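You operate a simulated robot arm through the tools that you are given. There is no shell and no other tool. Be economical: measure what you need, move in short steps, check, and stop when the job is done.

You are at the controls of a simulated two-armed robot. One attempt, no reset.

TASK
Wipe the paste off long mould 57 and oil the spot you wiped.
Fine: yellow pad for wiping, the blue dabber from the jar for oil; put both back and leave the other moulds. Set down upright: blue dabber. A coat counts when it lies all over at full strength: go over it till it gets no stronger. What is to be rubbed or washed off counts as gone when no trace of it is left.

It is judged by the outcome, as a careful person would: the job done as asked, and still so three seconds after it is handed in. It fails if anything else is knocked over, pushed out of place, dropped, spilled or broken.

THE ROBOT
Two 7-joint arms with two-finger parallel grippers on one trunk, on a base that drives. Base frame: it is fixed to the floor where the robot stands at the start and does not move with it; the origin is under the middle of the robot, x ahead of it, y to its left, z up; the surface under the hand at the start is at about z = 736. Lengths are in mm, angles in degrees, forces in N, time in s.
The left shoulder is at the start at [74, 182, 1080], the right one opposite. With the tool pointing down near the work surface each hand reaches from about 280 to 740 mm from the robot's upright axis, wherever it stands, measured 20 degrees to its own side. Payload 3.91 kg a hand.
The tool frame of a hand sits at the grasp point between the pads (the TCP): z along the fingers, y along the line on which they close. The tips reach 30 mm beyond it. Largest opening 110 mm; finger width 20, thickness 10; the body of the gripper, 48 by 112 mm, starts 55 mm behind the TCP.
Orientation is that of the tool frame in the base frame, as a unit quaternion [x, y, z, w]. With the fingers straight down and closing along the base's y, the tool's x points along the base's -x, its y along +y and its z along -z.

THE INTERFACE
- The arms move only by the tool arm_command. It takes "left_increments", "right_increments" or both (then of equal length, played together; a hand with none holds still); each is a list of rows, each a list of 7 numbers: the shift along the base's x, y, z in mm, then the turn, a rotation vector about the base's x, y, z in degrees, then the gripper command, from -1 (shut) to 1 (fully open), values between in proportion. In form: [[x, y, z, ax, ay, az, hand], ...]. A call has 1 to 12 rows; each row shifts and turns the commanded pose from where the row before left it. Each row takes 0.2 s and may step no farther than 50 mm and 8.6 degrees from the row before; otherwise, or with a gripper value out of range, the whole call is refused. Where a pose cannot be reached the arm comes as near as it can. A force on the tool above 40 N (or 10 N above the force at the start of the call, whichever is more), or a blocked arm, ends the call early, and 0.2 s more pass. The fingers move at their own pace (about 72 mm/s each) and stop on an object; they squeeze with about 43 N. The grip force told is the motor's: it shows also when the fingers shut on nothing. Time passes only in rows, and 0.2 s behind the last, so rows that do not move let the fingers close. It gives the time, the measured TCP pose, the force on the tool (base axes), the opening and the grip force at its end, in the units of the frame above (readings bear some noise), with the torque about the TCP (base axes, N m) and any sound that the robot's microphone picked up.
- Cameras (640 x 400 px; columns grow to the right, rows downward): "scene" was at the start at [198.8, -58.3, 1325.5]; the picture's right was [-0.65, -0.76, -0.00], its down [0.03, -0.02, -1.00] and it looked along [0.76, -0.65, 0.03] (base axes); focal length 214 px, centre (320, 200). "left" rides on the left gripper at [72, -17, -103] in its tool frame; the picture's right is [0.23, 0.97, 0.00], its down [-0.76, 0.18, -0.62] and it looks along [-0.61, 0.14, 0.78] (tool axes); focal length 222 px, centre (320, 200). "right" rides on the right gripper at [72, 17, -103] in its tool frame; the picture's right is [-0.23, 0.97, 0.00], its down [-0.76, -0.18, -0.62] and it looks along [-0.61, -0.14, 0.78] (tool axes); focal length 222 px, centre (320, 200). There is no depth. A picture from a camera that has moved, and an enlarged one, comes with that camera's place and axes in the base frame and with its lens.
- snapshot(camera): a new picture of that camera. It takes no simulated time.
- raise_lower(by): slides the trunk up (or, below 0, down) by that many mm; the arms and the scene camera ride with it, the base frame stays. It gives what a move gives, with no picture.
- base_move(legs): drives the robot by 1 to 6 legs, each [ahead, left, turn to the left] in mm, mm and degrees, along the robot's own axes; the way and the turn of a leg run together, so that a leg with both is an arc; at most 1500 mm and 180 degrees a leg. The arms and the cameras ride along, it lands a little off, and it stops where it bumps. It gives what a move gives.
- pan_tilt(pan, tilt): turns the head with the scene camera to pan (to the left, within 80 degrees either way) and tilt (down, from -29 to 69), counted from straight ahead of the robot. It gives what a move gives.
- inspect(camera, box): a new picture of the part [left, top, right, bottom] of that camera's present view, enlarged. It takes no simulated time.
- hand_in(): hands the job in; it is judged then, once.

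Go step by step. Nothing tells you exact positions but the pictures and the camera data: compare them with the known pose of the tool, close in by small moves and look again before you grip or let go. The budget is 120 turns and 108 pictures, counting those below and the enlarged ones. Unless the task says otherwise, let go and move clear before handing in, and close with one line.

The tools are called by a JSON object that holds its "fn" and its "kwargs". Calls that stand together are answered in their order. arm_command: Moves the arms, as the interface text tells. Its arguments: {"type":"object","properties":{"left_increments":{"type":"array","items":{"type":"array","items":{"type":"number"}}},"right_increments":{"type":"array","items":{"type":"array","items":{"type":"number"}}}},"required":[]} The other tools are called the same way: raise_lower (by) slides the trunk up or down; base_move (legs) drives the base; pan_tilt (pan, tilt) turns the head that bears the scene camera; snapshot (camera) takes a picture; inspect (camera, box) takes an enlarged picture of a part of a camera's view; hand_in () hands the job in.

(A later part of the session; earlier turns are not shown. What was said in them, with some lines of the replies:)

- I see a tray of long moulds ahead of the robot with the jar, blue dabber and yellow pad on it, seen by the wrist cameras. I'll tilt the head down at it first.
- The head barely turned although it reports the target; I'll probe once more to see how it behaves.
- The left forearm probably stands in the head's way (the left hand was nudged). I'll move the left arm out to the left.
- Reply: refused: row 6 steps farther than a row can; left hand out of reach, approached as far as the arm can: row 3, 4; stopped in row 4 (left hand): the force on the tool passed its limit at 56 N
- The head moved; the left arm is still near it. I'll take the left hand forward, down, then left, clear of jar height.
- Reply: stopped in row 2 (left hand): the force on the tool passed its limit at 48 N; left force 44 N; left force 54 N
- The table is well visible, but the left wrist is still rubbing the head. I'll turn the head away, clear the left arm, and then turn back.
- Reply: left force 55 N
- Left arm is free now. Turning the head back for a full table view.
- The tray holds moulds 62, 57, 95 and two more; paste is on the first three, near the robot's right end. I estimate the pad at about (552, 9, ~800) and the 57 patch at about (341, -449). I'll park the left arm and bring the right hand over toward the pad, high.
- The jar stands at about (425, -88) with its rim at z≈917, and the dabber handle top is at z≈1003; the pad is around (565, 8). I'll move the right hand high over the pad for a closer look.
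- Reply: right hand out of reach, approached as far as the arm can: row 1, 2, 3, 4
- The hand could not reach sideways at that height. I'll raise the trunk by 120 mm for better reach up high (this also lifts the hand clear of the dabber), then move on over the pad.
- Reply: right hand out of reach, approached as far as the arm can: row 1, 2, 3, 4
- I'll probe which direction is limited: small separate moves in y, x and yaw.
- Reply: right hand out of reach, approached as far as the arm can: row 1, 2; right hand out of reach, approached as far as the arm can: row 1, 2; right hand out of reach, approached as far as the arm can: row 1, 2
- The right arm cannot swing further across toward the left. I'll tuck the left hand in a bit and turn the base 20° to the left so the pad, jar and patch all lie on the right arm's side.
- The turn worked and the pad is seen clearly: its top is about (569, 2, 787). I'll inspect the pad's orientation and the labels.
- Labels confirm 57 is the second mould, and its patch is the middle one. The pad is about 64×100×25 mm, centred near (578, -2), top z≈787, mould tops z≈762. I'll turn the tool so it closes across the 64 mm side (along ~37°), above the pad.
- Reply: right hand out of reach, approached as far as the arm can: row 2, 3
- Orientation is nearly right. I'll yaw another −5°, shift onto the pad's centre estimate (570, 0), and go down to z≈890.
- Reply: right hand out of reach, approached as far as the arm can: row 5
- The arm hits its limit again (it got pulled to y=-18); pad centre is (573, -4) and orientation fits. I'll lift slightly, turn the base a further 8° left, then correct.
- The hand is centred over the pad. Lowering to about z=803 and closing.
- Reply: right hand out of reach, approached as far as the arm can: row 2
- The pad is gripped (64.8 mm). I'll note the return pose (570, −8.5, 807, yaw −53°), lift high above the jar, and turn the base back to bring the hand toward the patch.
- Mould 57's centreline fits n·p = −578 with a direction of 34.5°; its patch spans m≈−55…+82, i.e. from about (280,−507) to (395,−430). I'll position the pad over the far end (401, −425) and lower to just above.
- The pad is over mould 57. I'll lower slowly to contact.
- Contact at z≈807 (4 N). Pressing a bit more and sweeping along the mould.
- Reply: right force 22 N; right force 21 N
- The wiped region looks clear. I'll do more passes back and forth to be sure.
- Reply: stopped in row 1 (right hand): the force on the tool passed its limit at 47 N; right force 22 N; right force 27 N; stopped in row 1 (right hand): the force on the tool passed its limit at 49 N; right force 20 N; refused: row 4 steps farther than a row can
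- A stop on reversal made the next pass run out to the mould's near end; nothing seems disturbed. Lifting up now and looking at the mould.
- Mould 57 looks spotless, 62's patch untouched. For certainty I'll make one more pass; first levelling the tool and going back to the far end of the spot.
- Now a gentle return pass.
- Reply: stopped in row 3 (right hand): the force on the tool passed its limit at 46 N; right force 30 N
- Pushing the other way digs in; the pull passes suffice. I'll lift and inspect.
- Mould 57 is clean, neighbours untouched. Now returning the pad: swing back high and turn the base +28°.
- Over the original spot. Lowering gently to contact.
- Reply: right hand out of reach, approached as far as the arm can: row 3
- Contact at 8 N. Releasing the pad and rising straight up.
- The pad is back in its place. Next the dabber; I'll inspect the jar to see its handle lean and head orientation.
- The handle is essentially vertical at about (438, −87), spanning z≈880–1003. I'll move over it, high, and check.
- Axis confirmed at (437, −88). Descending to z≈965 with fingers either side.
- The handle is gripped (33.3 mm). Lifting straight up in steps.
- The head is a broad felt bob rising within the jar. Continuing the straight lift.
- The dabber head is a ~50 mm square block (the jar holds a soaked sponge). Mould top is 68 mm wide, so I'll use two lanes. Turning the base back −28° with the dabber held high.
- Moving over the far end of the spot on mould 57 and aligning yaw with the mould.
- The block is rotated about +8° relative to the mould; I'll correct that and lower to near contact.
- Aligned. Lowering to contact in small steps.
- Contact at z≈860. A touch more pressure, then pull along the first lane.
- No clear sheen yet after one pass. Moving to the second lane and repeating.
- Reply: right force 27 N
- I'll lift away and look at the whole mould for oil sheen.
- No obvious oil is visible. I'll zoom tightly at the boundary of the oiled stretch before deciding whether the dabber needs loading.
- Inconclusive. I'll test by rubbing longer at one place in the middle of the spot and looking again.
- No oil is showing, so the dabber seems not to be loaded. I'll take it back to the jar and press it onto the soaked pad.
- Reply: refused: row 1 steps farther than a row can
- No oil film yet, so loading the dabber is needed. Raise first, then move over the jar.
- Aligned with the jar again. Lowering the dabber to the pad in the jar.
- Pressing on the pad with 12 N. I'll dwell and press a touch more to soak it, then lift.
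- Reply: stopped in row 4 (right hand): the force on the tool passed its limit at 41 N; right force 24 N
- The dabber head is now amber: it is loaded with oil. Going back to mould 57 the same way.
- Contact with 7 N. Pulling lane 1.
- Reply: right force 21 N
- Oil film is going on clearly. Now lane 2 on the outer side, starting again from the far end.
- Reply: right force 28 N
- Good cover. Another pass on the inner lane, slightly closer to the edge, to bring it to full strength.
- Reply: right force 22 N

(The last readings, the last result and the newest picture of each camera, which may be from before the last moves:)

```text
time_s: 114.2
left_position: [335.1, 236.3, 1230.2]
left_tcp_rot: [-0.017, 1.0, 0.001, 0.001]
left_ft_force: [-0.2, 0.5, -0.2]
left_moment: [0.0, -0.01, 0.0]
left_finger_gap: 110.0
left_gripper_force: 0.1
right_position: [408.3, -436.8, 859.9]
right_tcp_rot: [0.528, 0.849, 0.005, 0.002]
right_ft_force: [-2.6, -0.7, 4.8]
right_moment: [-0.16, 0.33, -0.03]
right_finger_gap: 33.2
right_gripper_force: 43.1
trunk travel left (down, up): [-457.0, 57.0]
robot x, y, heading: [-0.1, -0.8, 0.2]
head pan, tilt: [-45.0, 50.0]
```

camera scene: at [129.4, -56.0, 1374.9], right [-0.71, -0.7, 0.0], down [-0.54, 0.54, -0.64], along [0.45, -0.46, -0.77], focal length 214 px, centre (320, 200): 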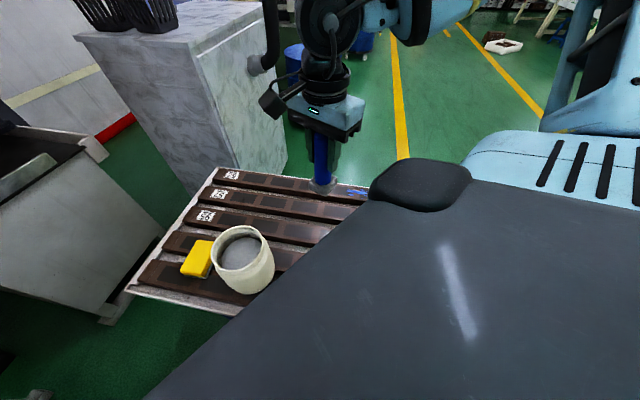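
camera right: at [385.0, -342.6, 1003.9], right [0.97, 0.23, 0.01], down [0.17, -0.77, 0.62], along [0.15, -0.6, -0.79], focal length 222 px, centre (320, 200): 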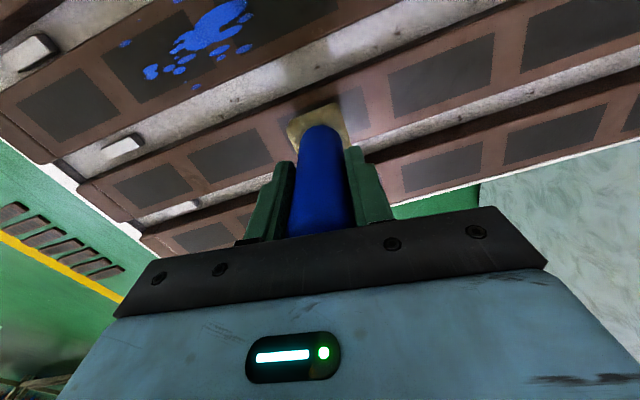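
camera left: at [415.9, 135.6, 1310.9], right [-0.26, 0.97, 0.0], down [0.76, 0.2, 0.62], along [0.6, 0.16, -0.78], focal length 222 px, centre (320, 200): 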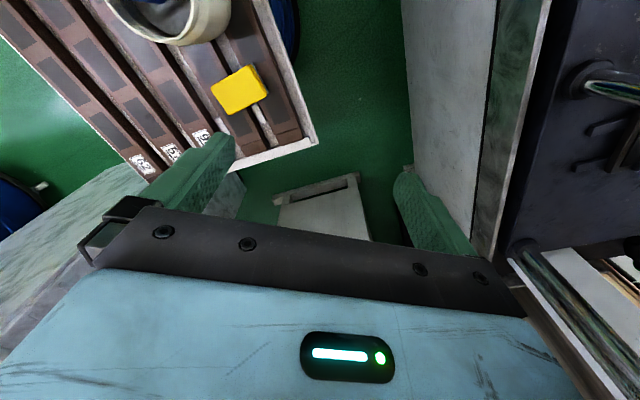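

Second pass on the outer lane.

{"fn": "arm_command", "kwargs": {"right_increments": [[4, 2.7, -1, 0, 0, 0, -1], [-8, -5.5, 0, 0, 0, 0, -1], [-14, -9.6, 0, 0, 0, 0, -1], [-14, -9.6, 0, 0, 0, 0, -1], [-14, -9.6, 0, 0, 0, 0, -1], [-14, -9.6, 0, 0, 0, 0, -1], [-14, -9.6, 0, 0, 0, 0, -1], [-14, -9.6, 0, 0, 0, 0, -1], [-14, -9.6, 0, 0, 0, 0, -1], [-14, -9.6, 0, 0, 0, 0, -1], [-14, -9.6, 0, 0, 0, 0, -1], [-14, -9.6, 0, 0, 0, 0, -1]]}}

{"fn": "arm_command", "kwargs": {"right_increments": [[0, 0, 20, 0, 0, 0, -1], [-5, 0, 45, 0, 0, 0, -1], [-20, 0, 40, 0, 0, 0, -1], [-25, 10, 40, 0, 0, 0, -1], [-25, 10, 30, 0, 0, 0, -1]]}}

{"fn": "inspect", "kwargs": {"camera": "right", "box": [320, 0, 600, 175]}}

```text
time_s: 116.8
left_position: [334.9, 237.1, 1230.5]
left_tcp_rot: [-0.017, 1.0, 0.001, 0.001]
left_ft_force: [-0.2, -0.4, -0.7]
left_moment: [0.01, -0.01, 0.0]
left_finger_gap: 110.1
left_gripper_force: 0.1
right_position: [266.2, -532.5, 859.5]
right_tcp_rot: [0.526, 0.851, 0.006, 0.006]
right_ft_force: [14.3, 9.5, 27.1]
right_moment: [0.6, -0.71, -0.03]
right_finger_gap: 33.2
right_gripper_force: 43.0
trunk travel left (down, up): [-457.0, 57.0]
robot x, y, heading: [-2.2, 0.3, 0.2]
head pan, tilt: [-45.0, 50.0]
```

```text
time_s: 118.0
left_position: [334.2, 235.6, 1230.7]
left_tcp_rot: [-0.018, 1.0, 0.002, 0.001]
left_ft_force: [0.0, 0.2, -0.5]
left_moment: [0.0, -0.02, 0.01]
left_finger_gap: 110.0
left_gripper_force: 0.3
right_position: [187.0, -512.2, 1030.9]
right_tcp_rot: [0.527, 0.85, 0.006, 0.001]
right_ft_force: [0.5, 0.6, -1.4]
right_moment: [0.0, -0.01, -0.02]
right_finger_gap: 33.2
right_gripper_force: 43.2
trunk travel left (down, up): [-457.0, 57.0]
robot x, y, heading: [-5.4, 0.4, 0.3]
head pan, tilt: [-45.0, 50.0]
```

```text
2.29 times, centred on (460, 88) of right
camera zoom: at [170.2, -441.8, 1135.3], right [0.97, 0.23, 0.01], down [0.17, -0.77, 0.62], along [0.15, -0.6, -0.79], focal length 508 px, centre (0, 457)
```

zoom: 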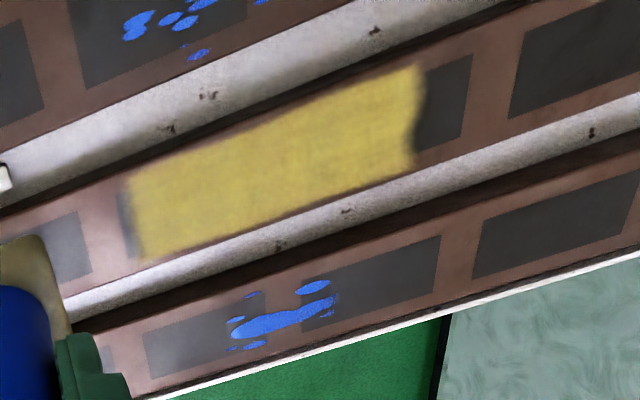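

The coat looks even. I'll zoom on its margins to see whether the inner edge needs another pass.

{"fn": "inspect", "kwargs": {"camera": "right", "box": [365, 20, 515, 120]}}

```text
4.00 times, centred on (440, 70) of right
camera zoom: at [170.2, -441.8, 1135.3], right [0.97, 0.23, 0.01], down [0.17, -0.77, 0.62], along [0.15, -0.6, -0.79], focal length 888 px, centre (-160, 720)
```

zoom: 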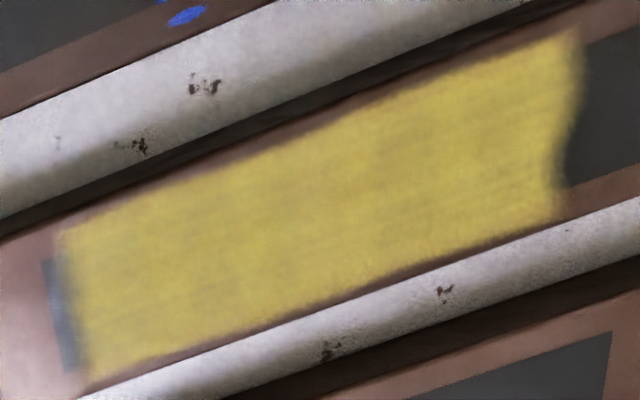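

The left margin ends rather close to where the paste began, so I'll do an extra pass over the near end, going farther left.

{"fn": "arm_command", "kwargs": {"right_increments": [[30, -3, -25, 0, 0, 0, -1], [35, -3, -25, 0, 0, 0, -1], [35, 8, -35, 0, 0, 0, -1], [10, 8, -45, 0, 0, 0, -1], [0, 0, -25, 0, 0, 0, -1], [0, 0, -12, 0, 0, 0, -1], [0, 0, -3.5, 0, 0, 0, -1], [0, 0, -1, 0, 0, 0, -1]]}}

```text
refused: row 3 steps farther than a row can; nothing moved
```

{"fn": "arm_command", "kwargs": {"right_increments": [[30, -3, -25, 0, 0, 0, -1], [35, 3, -25, 0, 0, 0, -1], [30, 5, -35, 0, 0, 0, -1], [10, 5, -45, 0, 0, 0, -1], [0, 0, -25, 0, 0, 0, -1], [0, 0, -12, 0, 0, 0, -1], [0, 0, -3.5, 0, 0, 0, -1], [0, 0, -1, 0, 0, 0, -1]]}}

```text
time_s: 119.8
left_position: [334.8, 234.7, 1230.1]
left_tcp_rot: [-0.018, 1.0, 0.002, 0.001]
left_ft_force: [0.2, 0.2, -0.2]
left_moment: [-0.02, 0.03, 0.01]
left_finger_gap: 110.0
left_gripper_force: 0.0
right_position: [292.9, -505.0, 860.2]
right_tcp_rot: [0.527, 0.85, 0.005, 0.002]
right_ft_force: [-0.2, -0.1, -1.9]
right_moment: [-0.03, -0.02, 0.01]
right_finger_gap: 33.0
right_gripper_force: 43.3
trunk travel left (down, up): [-457.0, 57.0]
robot x, y, heading: [-3.7, -0.5, -0.0]
head pan, tilt: [-45.0, 50.0]
```

{"fn": "arm_command", "kwargs": {"right_increments": [[0, 0, -1.5, 0, 0, 0, -1], [0, 0, -1, 0, 0, 0, -1], [-8, -5.5, 0, 0, 0, 0, -1], [-10, -6.9, 0, 0, 0, 0, -1], [-10, -6.9, 0, 0, 0, 0, -1], [-10, -6.9, 0, 0, 0, 0, -1], [-10, -6.9, 0, 0, 0, 0, -1], [-10, -6.9, 0, 0, 0, 0, -1]]}}

{"fn": "arm_command", "kwargs": {"right_increments": [[0, 0, 20, 0, 0, 0, -1], [-5, 0, 45, 0, 0, 0, -1], [-20, 0, 40, 0, 0, 0, -1], [-25, 10, 40, 0, 0, 0, -1], [-20, 5, 30, 0, 0, 0, -1]]}}

{"fn": "inspect", "kwargs": {"camera": "right", "box": [340, 0, 580, 150]}}

```text
time_s: 121.6
left_position: [335.5, 236.4, 1229.3]
left_tcp_rot: [-0.018, 1.0, 0.002, 0.0]
left_ft_force: [0.0, -0.3, -0.7]
left_moment: [-0.01, 0.0, -0.01]
left_finger_gap: 109.8
left_gripper_force: 0.1
right_position: [234.2, -542.3, 858.9]
right_tcp_rot: [0.528, 0.849, 0.005, 0.002]
right_ft_force: [6.9, 4.9, 12.1]
right_moment: [-0.04, -0.51, 0.15]
right_finger_gap: 33.0
right_gripper_force: 43.0
trunk travel left (down, up): [-457.0, 57.0]
robot x, y, heading: [2.5, -0.2, 0.3]
head pan, tilt: [-45.0, 50.0]
```

```text
time_s: 122.8
left_position: [333.8, 236.2, 1230.9]
left_tcp_rot: [-0.018, 1.0, 0.002, 0.001]
left_ft_force: [0.3, -0.3, 0.0]
left_moment: [0.01, -0.03, -0.01]
left_finger_gap: 110.1
left_gripper_force: 0.1
right_position: [162.4, -530.7, 1034.2]
right_tcp_rot: [0.527, 0.85, 0.005, 0.001]
right_ft_force: [-0.1, 0.5, -1.0]
right_moment: [0.03, -0.02, -0.03]
right_finger_gap: 33.2
right_gripper_force: 43.2
trunk travel left (down, up): [-457.0, 57.0]
robot x, y, heading: [0.3, 0.2, 0.2]
head pan, tilt: [-45.0, 50.0]
```

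```text
2.67 times, centred on (460, 75) of right
camera zoom: at [146.0, -459.2, 1137.6], right [0.97, 0.23, 0.01], down [0.17, -0.77, 0.62], along [0.15, -0.6, -0.79], focal length 592 px, centre (-53, 533)
```

zoom: 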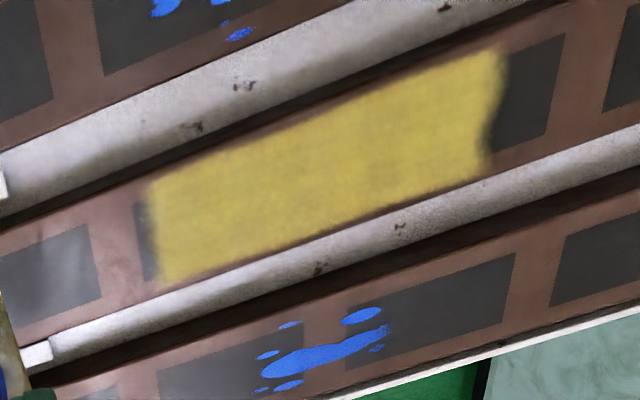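

The coat is full and even, and its left limit is evidently the edge of the work field. Now returning the dabber to its jar.

{"fn": "arm_command", "kwargs": {"right_increments": [[23, 31, 13, 0, 0, -2.4, -1], [23, 31, 13, 0, 0, -2.4, -1], [23, 31, 13, 0, 0, -2.4, -1], [23, 31, 13, 0, 0, -2.4, -1], [23, 31, 13, 0, 0, -2.4, -1], [23, 31, 13, 0, 0, -2.4, -1], [23, 31, 13, 0, 0, -2.4, -1], [23, 31, 11, 0, 0, -2.5, -1]]}}

```text
time_s: 124.6
left_position: [335.7, 236.1, 1230.9]
left_tcp_rot: [-0.017, 1.0, 0.002, 0.0]
left_ft_force: [0.8, 0.3, 0.0]
left_moment: [-0.02, 0.0, 0.03]
left_finger_gap: 110.1
left_gripper_force: 0.1
right_position: [348.2, -280.6, 1135.1]
right_tcp_rot: [0.662, 0.749, 0.003, 0.002]
right_ft_force: [-0.2, -0.2, -1.8]
right_moment: [0.01, 0.0, 0.01]
right_finger_gap: 33.2
right_gripper_force: 42.7
trunk travel left (down, up): [-457.0, 57.0]
robot x, y, heading: [-1.3, -3.1, 0.2]
head pan, tilt: [-45.0, 50.0]
```

{"fn": "base_move", "kwargs": {"legs": [[0, 0, 27.5]]}}

{"fn": "inspect", "kwargs": {"camera": "scene", "box": [220, 110, 380, 240]}}

{"fn": "snapshot", "kwargs": {"camera": "right"}}

```text
time_s: 126.3
left_position: [187.4, 363.5, 1229.9]
left_tcp_rot: [-0.254, 0.967, 0.002, 0.0]
left_ft_force: [-0.3, -0.3, 0.7]
left_moment: [0.0, 0.02, 0.01]
left_finger_gap: 110.4
left_gripper_force: 0.0
right_position: [437.7, -91.0, 1135.1]
right_tcp_rot: [0.465, 0.885, 0.004, 0.001]
right_ft_force: [0.9, 0.0, -1.2]
right_moment: [-0.01, 0.01, 0.01]
right_finger_gap: 32.9
right_gripper_force: 43.4
trunk travel left (down, up): [-457.0, 57.0]
robot x, y, heading: [1.9, -1.5, 28.1]
head pan, tilt: [-45.0, 50.0]
```

```text
3.08 times, centred on (300, 175) of scene
camera zoom: at [139.8, 12.6, 1374.9], right [-0.3, -0.95, 0.0], down [-0.73, 0.23, -0.64], along [0.61, -0.19, -0.77], focal length 660 px, centre (382, 277)
```

zoom: 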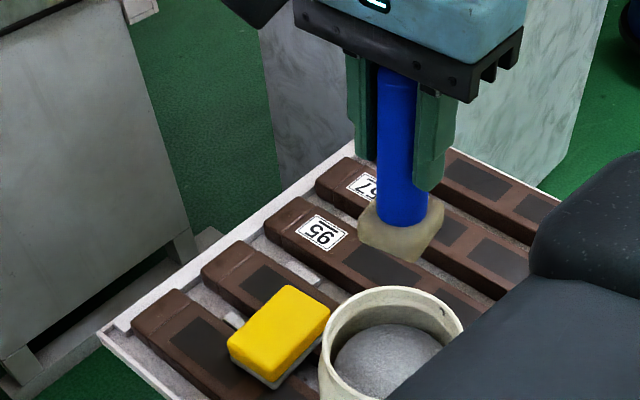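

```text
28 pictures are left
camera right: at [410.8, -22.0, 1238.9], right [0.93, 0.37, 0.01], down [0.28, -0.73, 0.62], along [0.23, -0.57, -0.78], focal length 222 px, centre (320, 200)
```

right: 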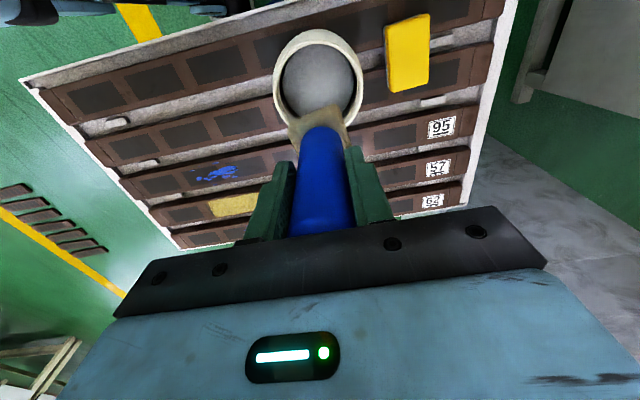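

{"fn": "arm_command", "kwargs": {"right_increments": [[-1, 4, -35, 0, 0, 0, -1], [0, 0, -40, 0, 0, 0, -1], [0, 0, -40, 0, 0, 0, -1], [0, 0, -30, 0, 0, 0, -1], [0, 0, -15, 0, 0, 0, -1], [0, 0, -7, 0, 0, 0, -1], [0, 0, -3, 0, 0, 0, -1]]}}

{"fn": "snapshot", "kwargs": {"camera": "right"}}

```text
time_s: 128.0
left_position: [187.7, 363.5, 1230.7]
left_tcp_rot: [-0.255, 0.967, 0.002, 0.0]
left_ft_force: [1.1, -0.5, -0.2]
left_moment: [0.01, 0.01, 0.04]
left_finger_gap: 110.1
left_gripper_force: 0.1
right_position: [436.9, -87.1, 965.0]
right_tcp_rot: [0.465, 0.885, 0.004, 0.001]
right_ft_force: [0.0, -0.1, -1.4]
right_moment: [0.02, 0.0, 0.02]
right_finger_gap: 33.0
right_gripper_force: 42.7
trunk travel left (down, up): [-457.0, 57.0]
robot x, y, heading: [1.0, -2.7, 27.9]
head pan, tilt: [-45.0, 50.0]
```

```text
27 pictures are left
camera right: at [410.1, -18.4, 1069.5], right [0.93, 0.37, 0.01], down [0.28, -0.73, 0.62], along [0.23, -0.57, -0.78], focal length 222 px, centre (320, 200)
```

right: 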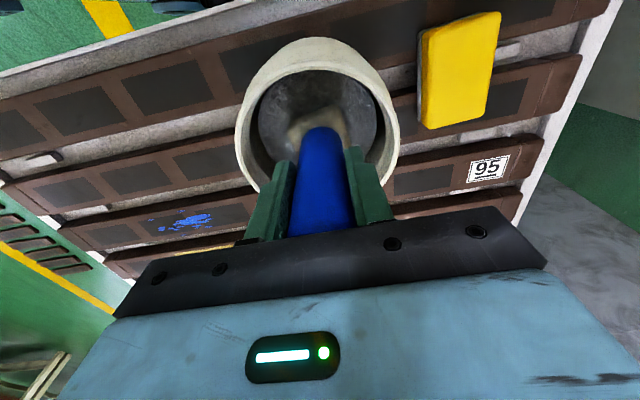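

{"fn": "arm_command", "kwargs": {"right_increments": [[0, 0, -1.5, 0, 0, 0, -1], [0, 0, -1, 0, 0, 0, -1]]}}

```text
time_s: 128.6
left_position: [188.3, 362.8, 1230.3]
left_tcp_rot: [-0.255, 0.967, 0.002, 0.0]
left_ft_force: [0.7, -0.4, -0.5]
left_moment: [0.0, 0.03, 0.0]
left_finger_gap: 109.8
left_gripper_force: 0.1
right_position: [436.2, -86.2, 964.7]
right_tcp_rot: [0.465, 0.885, 0.005, 0.002]
right_ft_force: [-0.2, -1.7, 4.4]
right_moment: [-0.25, 0.02, -0.01]
right_finger_gap: 33.3
right_gripper_force: 42.5
trunk travel left (down, up): [-457.0, 57.0]
robot x, y, heading: [-1.5, -2.6, 28.0]
head pan, tilt: [-45.0, 50.0]
```

Contact made. Opening slowly.

{"fn": "arm_command", "kwargs": {"right_increments": [[0, 0, -1, 0, 0, 0, -1], [0, 0, 0, 0, 0, 0, -0.3], [0, 0, 0, 0, 0, 0, -0.1], [0, 0, 0, 0, 0, 0, 0.2], [0, 0, 0, 0, 0, 0, 0.6], [0, 0, 0, 0, 0, 0, 1], [0, 0, 0, 0, 0, 0, 1]]}}

{"fn": "snapshot", "kwargs": {"camera": "right"}}

```text
time_s: 130.2
left_position: [187.6, 363.2, 1230.4]
left_tcp_rot: [-0.255, 0.967, 0.002, 0.0]
left_ft_force: [-0.3, 0.3, 0.3]
left_moment: [-0.02, 0.01, -0.03]
left_finger_gap: 110.0
left_gripper_force: 0.1
right_position: [436.8, -86.3, 962.9]
right_tcp_rot: [0.465, 0.885, 0.005, 0.001]
right_ft_force: [-0.5, -0.4, 0.3]
right_moment: [0.01, 0.01, -0.03]
right_finger_gap: 110.0
right_gripper_force: 0.1
trunk travel left (down, up): [-457.0, 57.0]
robot x, y, heading: [1.7, -1.0, 27.9]
head pan, tilt: [-45.0, 50.0]
```

```text
26 pictures are left
camera right: at [410.0, -18.5, 1066.3], right [0.93, 0.37, 0.01], down [0.28, -0.73, 0.62], along [0.23, -0.57, -0.78], focal length 222 px, centre (320, 200)
```

right: 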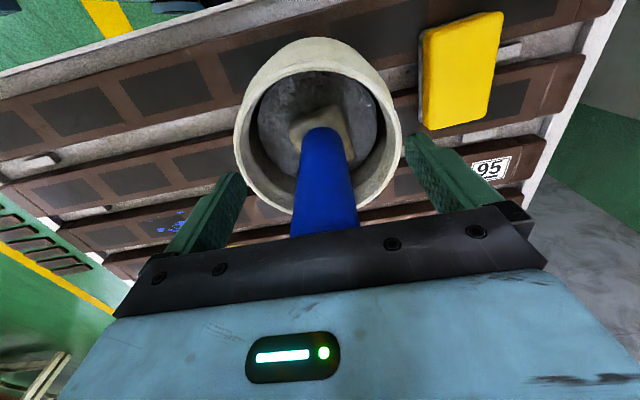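

The dabber stands in the jar, free of the fingers. Rising straight up and then checking.

{"fn": "arm_command", "kwargs": {"right_increments": [[0, 0, 20, 0, 0, 0, 1], [0, 0, 40, 0, 0, 0, 1], [0, 0, 45, 0, 0, 0, 1], [0, 0, 45, 0, 0, 0, 1], [20, 10, 20, 0, 0, 0, 1], [40, 20, 0, 0, 0, 0, 1], [40, 20, 0, 0, 0, 0, 1]]}}

{"fn": "snapshot", "kwargs": {"camera": "right"}}

{"fn": "inspect", "kwargs": {"camera": "scene", "box": [220, 110, 380, 240]}}

```text
time_s: 131.8
left_position: [189.4, 363.9, 1230.7]
left_tcp_rot: [-0.255, 0.967, 0.001, 0.0]
left_ft_force: [-0.1, -0.6, 0.9]
left_moment: [-0.02, -0.01, 0.0]
left_finger_gap: 110.1
left_gripper_force: 0.1
right_position: [538.5, -35.2, 1130.7]
right_tcp_rot: [0.465, 0.885, 0.004, 0.001]
right_ft_force: [0.0, -0.1, -0.7]
right_moment: [-0.02, -0.01, 0.02]
right_finger_gap: 110.3
right_gripper_force: 0.2
trunk travel left (down, up): [-457.0, 57.0]
robot x, y, heading: [-1.5, -6.1, 27.3]
head pan, tilt: [-45.0, 50.0]
```

```text
25 pictures are left
camera right: at [511.9, 33.3, 1234.6], right [0.93, 0.37, 0.01], down [0.28, -0.73, 0.62], along [0.23, -0.57, -0.78], focal length 222 px, centre (320, 200)
```

right: 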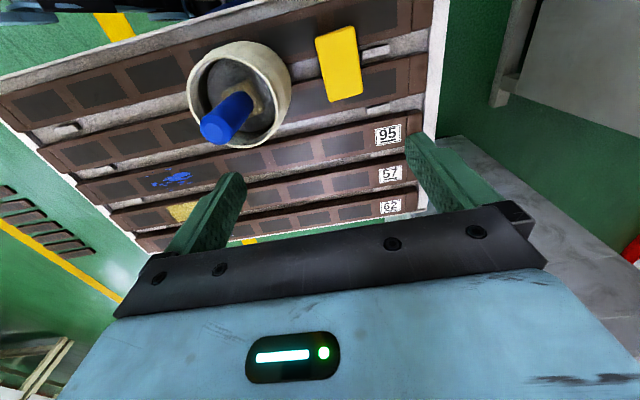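

```text
3.08 times, centred on (300, 175) of scene
camera zoom: at [140.7, 13.6, 1374.7], right [-0.3, -0.96, 0.0], down [-0.73, 0.23, -0.64], along [0.61, -0.19, -0.77], focal length 660 px, centre (382, 277)
```

zoom: 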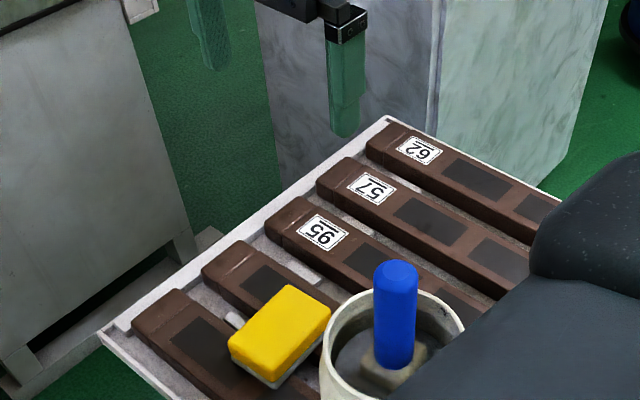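

The dabber stands upright in the jar, the pad is back in its place, mould 57 is oiled, and 62 and 95 are untouched. Both hands are clear, so I'm handing in.

{"fn": "hand_in", "kwargs": {}}

```text
The job is handed in.
```

I wiped the paste off mould 57 and oiled that spot to an even coat. The pad is back in its place, the dabber stands upright in the jar, and the other moulds were left alone.
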